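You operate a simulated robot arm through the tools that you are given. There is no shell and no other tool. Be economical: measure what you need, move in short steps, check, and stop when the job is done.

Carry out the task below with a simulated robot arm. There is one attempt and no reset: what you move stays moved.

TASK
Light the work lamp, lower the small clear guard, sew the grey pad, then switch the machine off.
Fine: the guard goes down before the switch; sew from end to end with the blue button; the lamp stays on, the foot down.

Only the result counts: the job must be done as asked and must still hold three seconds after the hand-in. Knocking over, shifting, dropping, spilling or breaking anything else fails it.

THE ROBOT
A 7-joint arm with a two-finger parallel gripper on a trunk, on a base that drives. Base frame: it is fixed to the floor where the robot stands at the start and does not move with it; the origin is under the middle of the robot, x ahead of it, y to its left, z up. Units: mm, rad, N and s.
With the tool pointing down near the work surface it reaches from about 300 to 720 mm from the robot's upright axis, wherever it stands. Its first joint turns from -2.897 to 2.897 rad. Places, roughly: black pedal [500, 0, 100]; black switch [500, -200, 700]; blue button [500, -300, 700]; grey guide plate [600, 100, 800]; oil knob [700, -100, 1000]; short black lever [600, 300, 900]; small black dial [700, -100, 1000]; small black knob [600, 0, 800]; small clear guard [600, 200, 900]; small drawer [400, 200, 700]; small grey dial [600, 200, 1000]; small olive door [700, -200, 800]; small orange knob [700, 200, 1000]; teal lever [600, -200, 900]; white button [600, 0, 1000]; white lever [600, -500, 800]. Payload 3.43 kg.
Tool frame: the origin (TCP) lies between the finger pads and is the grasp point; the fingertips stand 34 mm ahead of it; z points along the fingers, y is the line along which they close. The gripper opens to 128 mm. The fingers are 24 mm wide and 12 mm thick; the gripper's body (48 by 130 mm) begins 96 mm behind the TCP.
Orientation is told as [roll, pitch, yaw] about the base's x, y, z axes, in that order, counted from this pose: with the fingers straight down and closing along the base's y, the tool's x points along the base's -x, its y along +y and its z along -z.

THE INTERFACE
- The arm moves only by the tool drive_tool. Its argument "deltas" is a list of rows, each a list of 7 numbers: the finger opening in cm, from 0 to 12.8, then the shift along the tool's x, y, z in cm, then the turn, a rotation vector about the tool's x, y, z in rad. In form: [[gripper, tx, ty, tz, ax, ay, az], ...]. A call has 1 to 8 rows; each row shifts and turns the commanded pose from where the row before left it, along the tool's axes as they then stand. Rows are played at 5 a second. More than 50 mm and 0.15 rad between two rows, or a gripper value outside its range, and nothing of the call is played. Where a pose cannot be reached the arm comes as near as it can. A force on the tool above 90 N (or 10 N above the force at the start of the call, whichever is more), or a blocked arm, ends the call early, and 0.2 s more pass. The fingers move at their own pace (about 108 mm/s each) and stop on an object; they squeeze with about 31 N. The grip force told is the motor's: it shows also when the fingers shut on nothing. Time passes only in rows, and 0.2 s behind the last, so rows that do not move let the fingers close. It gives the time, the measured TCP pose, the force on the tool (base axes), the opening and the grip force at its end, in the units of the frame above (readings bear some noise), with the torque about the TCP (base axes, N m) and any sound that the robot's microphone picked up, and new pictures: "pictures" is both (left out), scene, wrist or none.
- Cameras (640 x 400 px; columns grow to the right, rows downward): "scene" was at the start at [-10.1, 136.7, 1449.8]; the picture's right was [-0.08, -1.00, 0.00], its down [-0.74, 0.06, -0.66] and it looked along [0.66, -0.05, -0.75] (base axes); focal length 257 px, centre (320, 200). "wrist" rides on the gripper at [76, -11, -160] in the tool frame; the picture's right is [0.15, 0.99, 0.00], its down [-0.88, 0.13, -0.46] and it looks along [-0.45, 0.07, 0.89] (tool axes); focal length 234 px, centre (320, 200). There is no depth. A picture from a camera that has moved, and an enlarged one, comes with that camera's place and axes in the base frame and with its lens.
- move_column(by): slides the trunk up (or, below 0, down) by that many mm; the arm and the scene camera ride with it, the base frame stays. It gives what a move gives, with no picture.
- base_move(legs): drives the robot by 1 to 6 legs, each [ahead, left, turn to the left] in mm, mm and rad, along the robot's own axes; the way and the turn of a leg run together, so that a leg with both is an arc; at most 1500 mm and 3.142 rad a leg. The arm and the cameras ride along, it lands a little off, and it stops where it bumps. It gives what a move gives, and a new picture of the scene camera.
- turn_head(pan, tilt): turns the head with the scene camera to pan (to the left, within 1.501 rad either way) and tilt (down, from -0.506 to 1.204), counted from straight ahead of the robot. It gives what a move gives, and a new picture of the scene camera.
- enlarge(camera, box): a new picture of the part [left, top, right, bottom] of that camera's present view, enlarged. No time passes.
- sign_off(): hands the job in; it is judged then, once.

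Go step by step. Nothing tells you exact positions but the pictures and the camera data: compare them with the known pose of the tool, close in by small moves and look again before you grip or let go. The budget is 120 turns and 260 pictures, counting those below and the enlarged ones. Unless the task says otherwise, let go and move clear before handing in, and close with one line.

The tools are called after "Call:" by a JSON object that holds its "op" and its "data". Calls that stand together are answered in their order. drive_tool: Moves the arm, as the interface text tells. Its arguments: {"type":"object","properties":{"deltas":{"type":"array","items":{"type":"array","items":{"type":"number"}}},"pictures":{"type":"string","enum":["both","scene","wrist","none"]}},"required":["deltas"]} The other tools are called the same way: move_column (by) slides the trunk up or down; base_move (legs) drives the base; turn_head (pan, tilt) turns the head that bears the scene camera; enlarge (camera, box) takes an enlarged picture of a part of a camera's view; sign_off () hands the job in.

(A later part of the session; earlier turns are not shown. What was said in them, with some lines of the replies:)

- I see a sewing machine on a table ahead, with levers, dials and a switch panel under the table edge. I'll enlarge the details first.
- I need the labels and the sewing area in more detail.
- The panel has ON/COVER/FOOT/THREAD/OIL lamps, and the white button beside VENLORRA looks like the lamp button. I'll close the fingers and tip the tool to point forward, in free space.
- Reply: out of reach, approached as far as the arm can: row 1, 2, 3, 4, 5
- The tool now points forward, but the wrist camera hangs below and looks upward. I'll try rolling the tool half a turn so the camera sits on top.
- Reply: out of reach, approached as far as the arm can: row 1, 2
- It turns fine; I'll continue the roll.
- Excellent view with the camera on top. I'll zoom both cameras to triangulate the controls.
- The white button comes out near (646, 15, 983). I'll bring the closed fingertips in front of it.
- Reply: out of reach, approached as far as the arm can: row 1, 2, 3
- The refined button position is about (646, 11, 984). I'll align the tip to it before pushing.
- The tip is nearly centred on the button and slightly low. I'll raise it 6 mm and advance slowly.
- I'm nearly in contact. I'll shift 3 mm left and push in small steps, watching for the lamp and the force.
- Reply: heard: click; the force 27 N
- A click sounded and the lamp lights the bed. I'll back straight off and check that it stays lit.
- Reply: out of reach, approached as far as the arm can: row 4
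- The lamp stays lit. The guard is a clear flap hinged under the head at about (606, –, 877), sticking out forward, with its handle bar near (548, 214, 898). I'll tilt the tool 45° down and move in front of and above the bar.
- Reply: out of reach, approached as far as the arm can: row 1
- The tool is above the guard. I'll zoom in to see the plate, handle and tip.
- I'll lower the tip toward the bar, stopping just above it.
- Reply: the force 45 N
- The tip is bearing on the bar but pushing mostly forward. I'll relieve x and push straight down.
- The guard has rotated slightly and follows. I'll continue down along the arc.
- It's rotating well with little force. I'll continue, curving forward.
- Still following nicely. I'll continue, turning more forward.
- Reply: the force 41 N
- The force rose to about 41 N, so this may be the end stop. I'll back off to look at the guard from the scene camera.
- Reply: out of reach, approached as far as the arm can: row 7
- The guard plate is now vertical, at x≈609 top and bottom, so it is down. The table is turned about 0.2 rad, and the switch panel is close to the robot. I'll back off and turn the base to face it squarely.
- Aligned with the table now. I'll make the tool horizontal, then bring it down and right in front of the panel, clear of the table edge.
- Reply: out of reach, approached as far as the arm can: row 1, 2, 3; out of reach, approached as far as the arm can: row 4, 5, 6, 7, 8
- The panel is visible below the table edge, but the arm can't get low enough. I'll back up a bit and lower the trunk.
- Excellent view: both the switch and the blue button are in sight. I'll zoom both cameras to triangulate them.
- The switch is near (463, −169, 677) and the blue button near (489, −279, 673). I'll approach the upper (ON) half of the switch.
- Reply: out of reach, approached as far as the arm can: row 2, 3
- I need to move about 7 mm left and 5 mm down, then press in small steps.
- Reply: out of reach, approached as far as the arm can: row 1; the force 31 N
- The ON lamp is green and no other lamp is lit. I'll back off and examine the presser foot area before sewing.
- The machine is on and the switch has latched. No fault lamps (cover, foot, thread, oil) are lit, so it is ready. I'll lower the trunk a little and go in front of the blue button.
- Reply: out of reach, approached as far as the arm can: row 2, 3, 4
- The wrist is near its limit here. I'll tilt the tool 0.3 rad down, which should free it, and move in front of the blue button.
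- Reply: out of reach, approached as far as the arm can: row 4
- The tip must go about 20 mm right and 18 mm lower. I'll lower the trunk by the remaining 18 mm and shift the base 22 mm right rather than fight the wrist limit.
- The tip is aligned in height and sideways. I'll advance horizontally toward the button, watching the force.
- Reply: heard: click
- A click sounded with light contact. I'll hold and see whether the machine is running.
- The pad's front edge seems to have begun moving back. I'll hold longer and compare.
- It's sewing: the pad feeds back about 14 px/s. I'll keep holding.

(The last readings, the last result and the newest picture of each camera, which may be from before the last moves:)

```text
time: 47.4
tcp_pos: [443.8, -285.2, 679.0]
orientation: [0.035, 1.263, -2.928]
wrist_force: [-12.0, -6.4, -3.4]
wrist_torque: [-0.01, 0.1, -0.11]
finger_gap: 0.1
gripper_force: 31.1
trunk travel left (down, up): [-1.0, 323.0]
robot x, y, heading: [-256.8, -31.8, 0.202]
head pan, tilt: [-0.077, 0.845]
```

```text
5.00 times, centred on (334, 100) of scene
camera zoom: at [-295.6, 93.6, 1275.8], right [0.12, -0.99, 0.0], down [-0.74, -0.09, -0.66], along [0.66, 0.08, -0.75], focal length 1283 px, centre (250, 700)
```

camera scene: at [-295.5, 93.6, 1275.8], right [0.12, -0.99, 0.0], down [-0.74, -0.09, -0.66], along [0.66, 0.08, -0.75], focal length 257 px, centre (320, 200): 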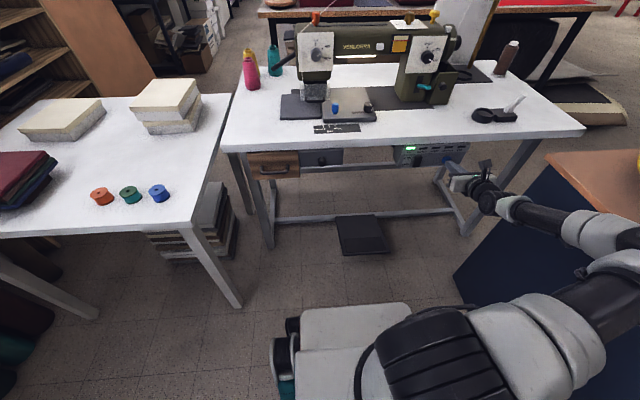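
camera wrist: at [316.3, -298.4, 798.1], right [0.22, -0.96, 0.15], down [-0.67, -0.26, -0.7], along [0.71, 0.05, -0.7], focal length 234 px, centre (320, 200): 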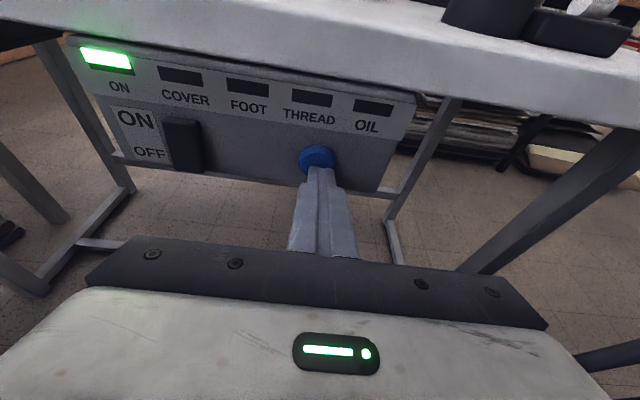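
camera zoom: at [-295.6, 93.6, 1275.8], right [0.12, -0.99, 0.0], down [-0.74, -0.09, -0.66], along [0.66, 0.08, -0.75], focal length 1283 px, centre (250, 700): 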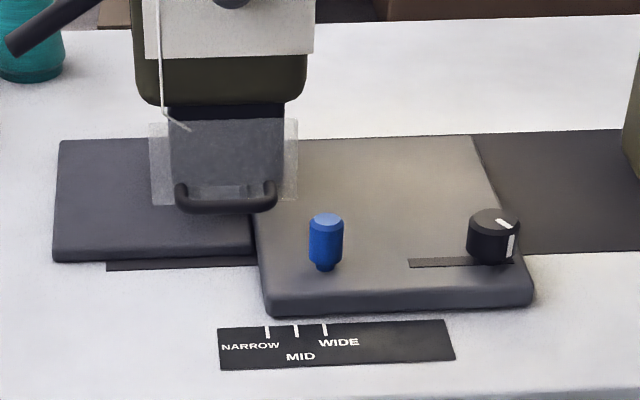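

The feed is steady. I'll hold on.

Call:
{"op": "drive_tool", "data": {"deltas": [[0, 0, 0, 0, 0, 0, 0], [0, 0, 0, 0, 0, 0, 0], [0, 0, 0, 0, 0, 0, 0], [0, 0, 0, 0, 0, 0, 0], [0, 0, 0, 0, 0, 0, 0], [0, 0, 0, 0, 0, 0, 0], [0, 0, 0, 0, 0, 0, 0], [0, 0, 0, 0, 0, 0, 0]], "pictures": "none"}}

Call:
{"op": "enlarge", "data": {"camera": "scene", "box": [270, 60, 398, 140]}}

```text
time: 49.2
tcp_pos: [443.9, -286.3, 679.0]
orientation: [0.033, 1.264, -2.928]
wrist_force: [-13.1, -4.5, -3.8]
wrist_torque: [0.0, 0.07, -0.11]
finger_gap: 0.0
gripper_force: 30.9
trunk travel left (down, up): [-1.0, 323.0]
robot x, y, heading: [-257.1, -33.7, 0.201]
head pan, tilt: [-0.077, 0.845]
```

```text
5.00 times, centred on (334, 100) of scene
camera zoom: at [-295.7, 93.6, 1275.8], right [0.12, -0.99, 0.0], down [-0.74, -0.09, -0.66], along [0.66, 0.08, -0.75], focal length 1283 px, centre (250, 700)
```

zoom: 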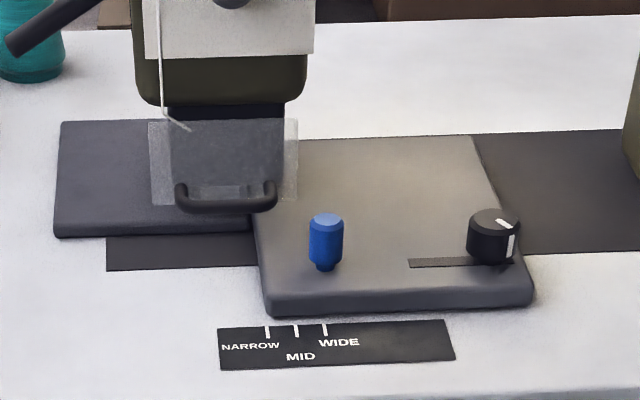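

Still feeding, with the front edge approaching the needle. I'll hold in shorter intervals.

Call:
{"op": "drive_tool", "data": {"deltas": [[0, 0, 0, 0, 0, 0, 0], [0, 0, 0, 0, 0, 0, 0], [0, 0, 0, 0, 0, 0, 0], [0, 0, 0, 0, 0, 0, 0], [0, 0, 0, 0, 0, 0, 0], [0, 0, 0, 0, 0, 0, 0]], "pictures": "none"}}

Call:
{"op": "enlarge", "data": {"camera": "scene", "box": [270, 60, 398, 140]}}

```text
time: 50.6
tcp_pos: [445.2, -285.8, 679.7]
orientation: [0.035, 1.264, -2.926]
wrist_force: [-14.7, -6.2, -3.1]
wrist_torque: [-0.01, 0.09, -0.09]
finger_gap: 0.0
gripper_force: 31.7
trunk travel left (down, up): [-1.0, 323.0]
robot x, y, heading: [-254.8, -36.1, 0.202]
head pan, tilt: [-0.077, 0.845]
```

```text
5.00 times, centred on (334, 100) of scene
camera zoom: at [-295.7, 93.7, 1275.8], right [0.12, -0.99, 0.0], down [-0.74, -0.09, -0.66], along [0.66, 0.08, -0.75], focal length 1283 px, centre (250, 700)
```

zoom: 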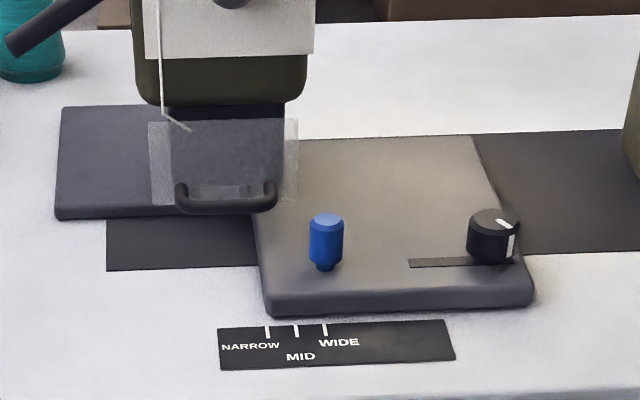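

Continuing to hold.

Call:
{"op": "drive_tool", "data": {"deltas": [[0, 0, 0, 0, 0, 0, 0], [0, 0, 0, 0, 0, 0, 0], [0, 0, 0, 0, 0, 0, 0], [0, 0, 0, 0, 0, 0, 0], [0, 0, 0, 0, 0, 0, 0]], "pictures": "none"}}

Call:
{"op": "enlarge", "data": {"camera": "scene", "box": [270, 60, 398, 140]}}

```text
time: 51.8
tcp_pos: [444.0, -284.9, 679.8]
orientation: [0.036, 1.264, -2.926]
wrist_force: [-13.2, -4.6, -1.5]
wrist_torque: [-0.02, 0.04, -0.03]
finger_gap: 0.2
gripper_force: 31.0
trunk travel left (down, up): [-1.0, 323.0]
robot x, y, heading: [-256.7, -38.5, 0.203]
head pan, tilt: [-0.077, 0.845]
```

```text
5.00 times, centred on (334, 100) of scene
camera zoom: at [-295.8, 93.7, 1275.8], right [0.12, -0.99, 0.0], down [-0.74, -0.09, -0.66], along [0.66, 0.08, -0.75], focal length 1283 px, centre (250, 700)
```

zoom: 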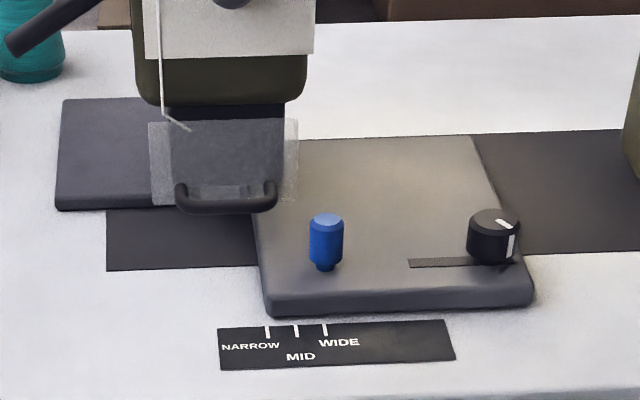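

The feed slowed or stopped at 210. I'll check once more.

Call:
{"op": "drive_tool", "data": {"deltas": [[0, 0, 0, 0, 0, 0, 0], [0, 0, 0, 0, 0, 0, 0], [0, 0, 0, 0, 0, 0, 0]], "pictures": "none"}}

Call:
{"op": "enlarge", "data": {"camera": "scene", "box": [270, 60, 398, 140]}}

Call:
{"op": "enlarge", "data": {"camera": "wrist", "box": [60, 20, 440, 257]}}

```text
time: 52.6
tcp_pos: [442.6, -287.2, 680.0]
orientation: [0.038, 1.263, -2.925]
wrist_force: [-13.5, -4.5, -2.8]
wrist_torque: [0.0, 0.06, -0.05]
finger_gap: 0.0
gripper_force: 30.9
trunk travel left (down, up): [-1.0, 323.0]
robot x, y, heading: [-257.6, -40.9, 0.2]
head pan, tilt: [-0.077, 0.845]
```

```text
5.00 times, centred on (334, 100) of scene
camera zoom: at [-295.8, 93.7, 1275.8], right [0.12, -0.99, 0.0], down [-0.74, -0.09, -0.66], along [0.66, 0.08, -0.75], focal length 1283 px, centre (250, 700)
```

zoom: 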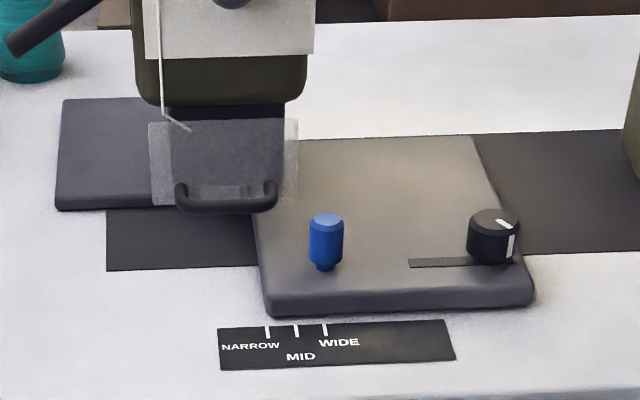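

```text
1.68 times, centred on (250, 138) of wrist
camera zoom: at [316.4, -297.6, 798.8], right [0.22, -0.96, 0.15], down [-0.66, -0.26, -0.7], along [0.71, 0.06, -0.7], focal length 394 px, centre (438, 304)
```

zoom: 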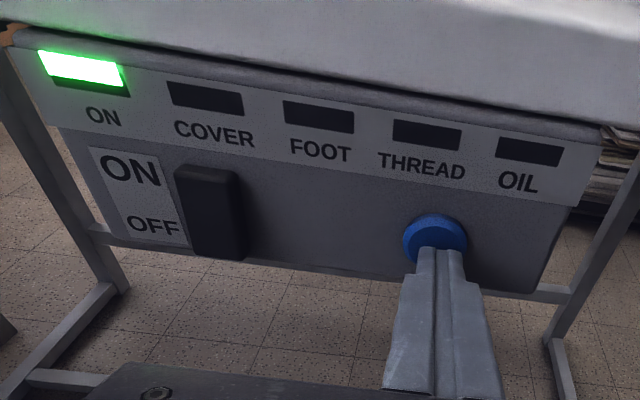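

The pad has stopped while the button is still held, so the seam is probably complete. I'll press 2 mm deeper to be sure the button wasn't merely released.

Call:
{"op": "drive_tool", "data": {"deltas": [[0, 0.06, 0, 0.2, 0, 0, 0], [0, 0, 0, 0, 0, 0, 0], [0, 0, 0, 0, 0, 0, 0], [0, 0, 0, 0, 0, 0, 0]], "pictures": "none"}}

Call:
{"op": "enlarge", "data": {"camera": "scene", "box": [270, 60, 398, 140]}}

```text
time: 53.6
tcp_pos: [445.2, -287.4, 679.9]
orientation: [0.032, 1.262, -2.929]
wrist_force: [-29.0, -6.6, -4.4]
wrist_torque: [-0.06, 0.14, 0.02]
finger_gap: 0.2
gripper_force: 30.8
trunk travel left (down, up): [-1.0, 323.0]
robot x, y, heading: [-258.0, -34.2, 0.202]
head pan, tilt: [-0.077, 0.845]
```

```text
5.00 times, centred on (334, 100) of scene
camera zoom: at [-296.3, 93.6, 1275.7], right [0.12, -0.99, 0.0], down [-0.74, -0.09, -0.67], along [0.66, 0.08, -0.75], focal length 1283 px, centre (250, 700)
```

zoom: 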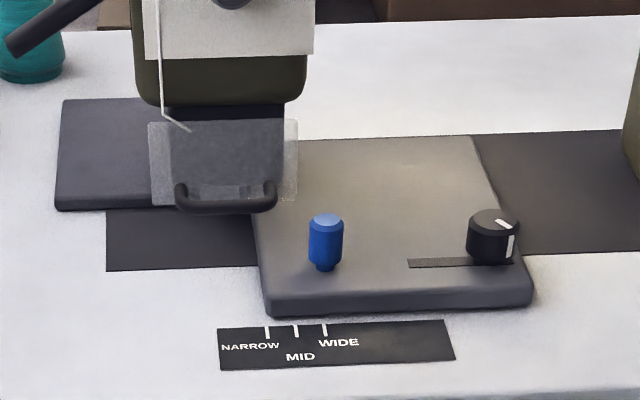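

The seam is complete. I'll back off and move left in front of the switch's lower (OFF) half.

Call:
{"op": "drive_tool", "data": {"deltas": [[0, 0, 0, -1, 0, 0, 0], [0, -1.2, 0, -3, 0, 0, 0], [0, -0.5, -3.7, 0, 0, 0, 0], [0, -0.3, -3.7, 0, 0, 0, 0], [0, 0, -3.8, 1, 0, 0, 0], [0, 0, 0, 0, 0, 0, 0]], "pictures": "wrist"}}

Call:
{"op": "enlarge", "data": {"camera": "wrist", "box": [220, 60, 420, 185]}}

Call:
{"op": "enlarge", "data": {"camera": "scene", "box": [370, 130, 466, 190]}}

```text
time: 55.0
tcp_pos: [394.2, -182.3, 668.8]
orientation: [0.027, 1.266, -2.931]
wrist_force: [0.1, 0.1, 0.1]
wrist_torque: [0.01, 0.0, 0.0]
finger_gap: 0.0
gripper_force: 30.9
trunk travel left (down, up): [-1.0, 323.0]
robot x, y, heading: [-256.6, -37.9, 0.199]
head pan, tilt: [-0.077, 0.845]
camera wrist: at [266.8, -196.3, 788.1], right [0.23, -0.96, 0.15], down [-0.66, -0.26, -0.7], along [0.71, 0.06, -0.7], focal length 234 px, centre (320, 200)
```

wrist: 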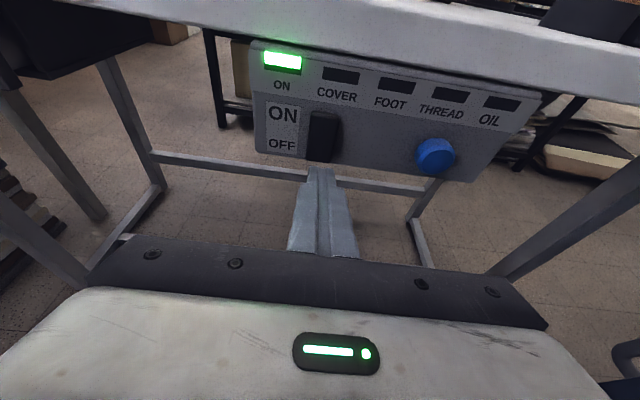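

```text
3.20 times, centred on (320, 122) of wrist
camera zoom: at [266.8, -196.3, 788.1], right [0.23, -0.96, 0.15], down [-0.66, -0.26, -0.7], along [0.71, 0.06, -0.7], focal length 749 px, centre (320, 448)
```

zoom: 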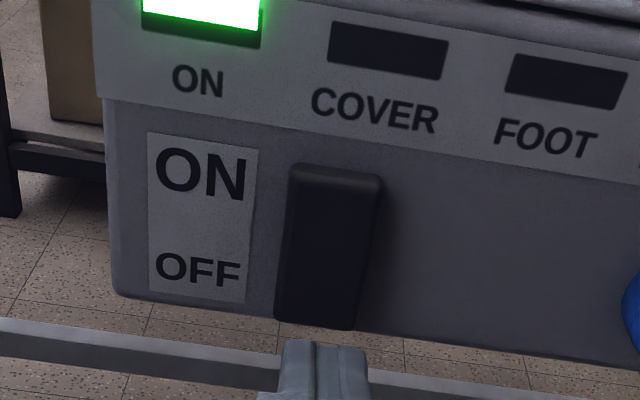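

```text
6.67 times, centred on (418, 160) of scene
camera zoom: at [-295.4, 93.9, 1275.8], right [0.12, -0.99, 0.0], down [-0.74, -0.09, -0.66], along [0.66, 0.08, -0.75], focal length 1710 px, centre (-333, 467)
```

zoom: 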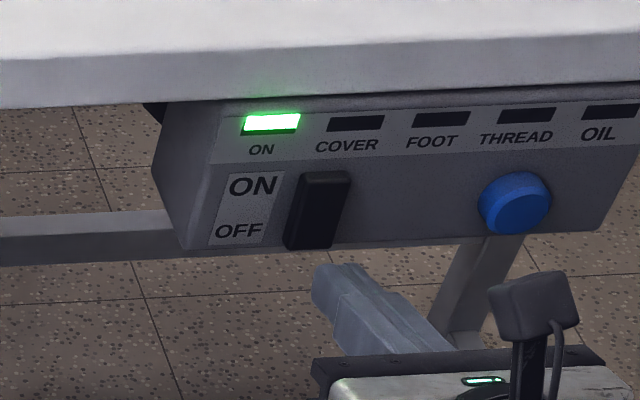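

The tip is aligned with the lower half of the switch, about 35 mm away. I'll advance horizontally and press.

Call:
{"op": "drive_tool", "data": {"deltas": [[0, 0.45, 0.1, 1.4, 0, 0, 0], [0, 0.35, 0.1, 1.1, 0, 0, 0], [0, 0.15, 0, 0.5, 0, 0, 0], [0, 0.1, 0, 0.3, 0, 0, 0], [0, 0.1, 0, 0.3, 0, 0, 0], [0, 0, 0, 0, 0, 0, 0]], "pictures": "wrist"}}

Call:
{"op": "enlarge", "data": {"camera": "scene", "box": [370, 130, 466, 190]}}

```text
time: 56.0
tcp_pos: [419.6, -183.0, 663.3]
orientation: [0.019, 1.253, -2.936]
wrist_force: [-20.2, -2.9, 7.2]
wrist_torque: [0.04, -0.16, 0.06]
finger_gap: 0.0
gripper_force: 31.1
trunk travel left (down, up): [-1.0, 323.0]
robot x, y, heading: [-259.1, -37.3, 0.195]
head pan, tilt: [-0.077, 0.845]
stopped in row 4: the force on the tool passed its limit at 98 N (the readings are from after the stop); the commanded pose is now the measured one
camera wrist: at [293.5, -195.0, 782.9], right [0.23, -0.96, 0.15], down [-0.67, -0.26, -0.69], along [0.71, 0.06, -0.71], focal length 234 px, centre (320, 200)
```

wrist: 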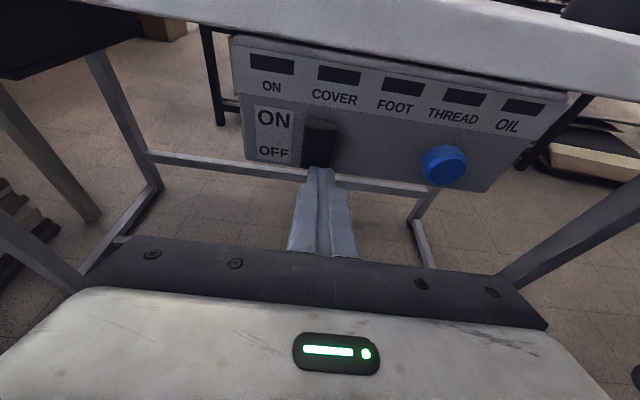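

```text
6.67 times, centred on (418, 160) of scene
camera zoom: at [-298.0, 93.9, 1275.7], right [0.12, -0.99, 0.0], down [-0.74, -0.09, -0.67], along [0.66, 0.08, -0.75], focal length 1710 px, centre (-333, 467)
```

zoom: 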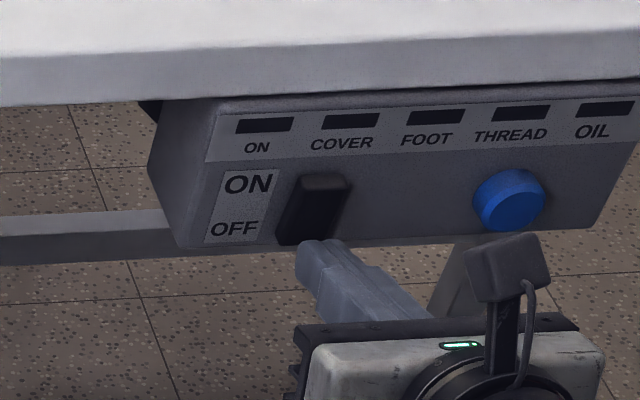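

The ON lamp is dark, so the machine is off. I'll back straight away and verify everything.

Call:
{"op": "drive_tool", "data": {"deltas": [[0, -0.3, 0, -1, 0, 0, 0], [0, -1.2, 0, -3.5, 0, 0, 0], [0, -1.2, 0, -3.5, 0, 0, 0], [0, 0, 0, 0, 0, 0, 0]], "pictures": "both"}}

Call:
{"op": "enlarge", "data": {"camera": "scene", "box": [265, 20, 425, 120]}}

Call:
{"op": "enlarge", "data": {"camera": "scene", "box": [370, 130, 466, 190]}}

```text
time: 57.0
tcp_pos: [338.9, -200.2, 659.9]
orientation: [0.022, 1.253, -2.932]
wrist_force: [-0.3, -0.3, 0.4]
wrist_torque: [0.0, 0.01, 0.02]
finger_gap: 0.1
gripper_force: 30.8
trunk travel left (down, up): [-1.0, 323.0]
robot x, y, heading: [-261.6, -37.2, 0.199]
head pan, tilt: [-0.077, 0.845]
camera scene: at [-296.6, 93.9, 1275.8], right [0.12, -0.99, 0.0], down [-0.74, -0.09, -0.66], along [0.66, 0.08, -0.75], focal length 257 px, centre (320, 200)
camera wrist: at [212.7, -212.8, 780.7], right [0.23, -0.96, 0.15], down [-0.67, -0.27, -0.69], along [0.71, 0.06, -0.71], focal length 234 px, centre (320, 200)
```

scene: 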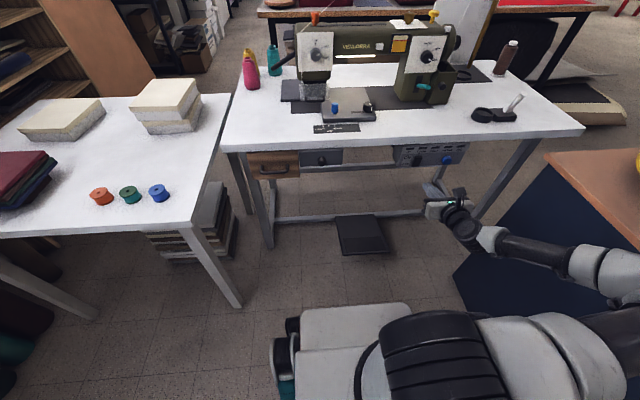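
wrist: 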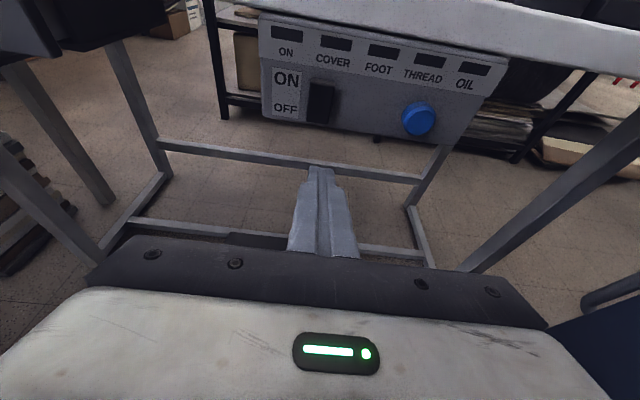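

```text
4.00 times, centred on (345, 70) of scene
camera zoom: at [-296.6, 93.9, 1275.8], right [0.12, -0.99, 0.0], down [-0.74, -0.09, -0.66], along [0.66, 0.08, -0.75], focal length 1026 px, centre (220, 720)
```

zoom: 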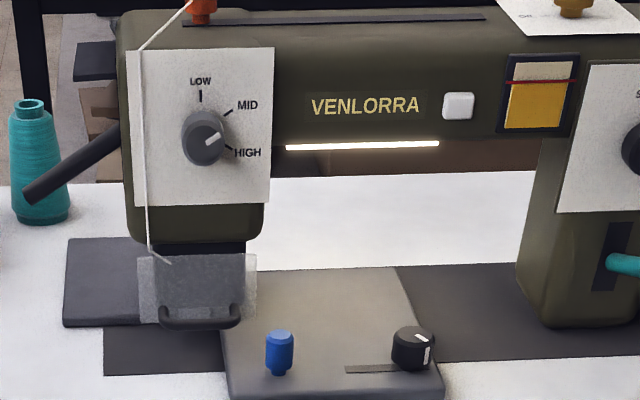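

```text
6.67 times, centred on (418, 160) of scene
camera zoom: at [-296.6, 93.9, 1275.8], right [0.12, -0.99, 0.0], down [-0.74, -0.09, -0.66], along [0.66, 0.08, -0.75], focal length 1710 px, centre (-333, 467)
```

zoom: 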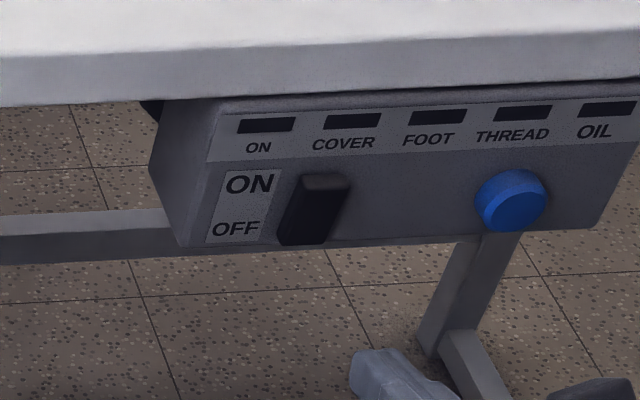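

The lamp is on, the guard is down, the pad is sewn through and the switch is off. The foot lever is untouched and the arm is clear, so I'm handing in.

Call:
{"op": "sign_off", "data": {}}

```text
The job is handed in.
```

I lit the work lamp, lowered the guard, sewed the grey pad until the machine stopped feeding, and switched the machine off. The lamp is still on. I left the foot alone and couldn't see it directly; its warning lamp never lit.
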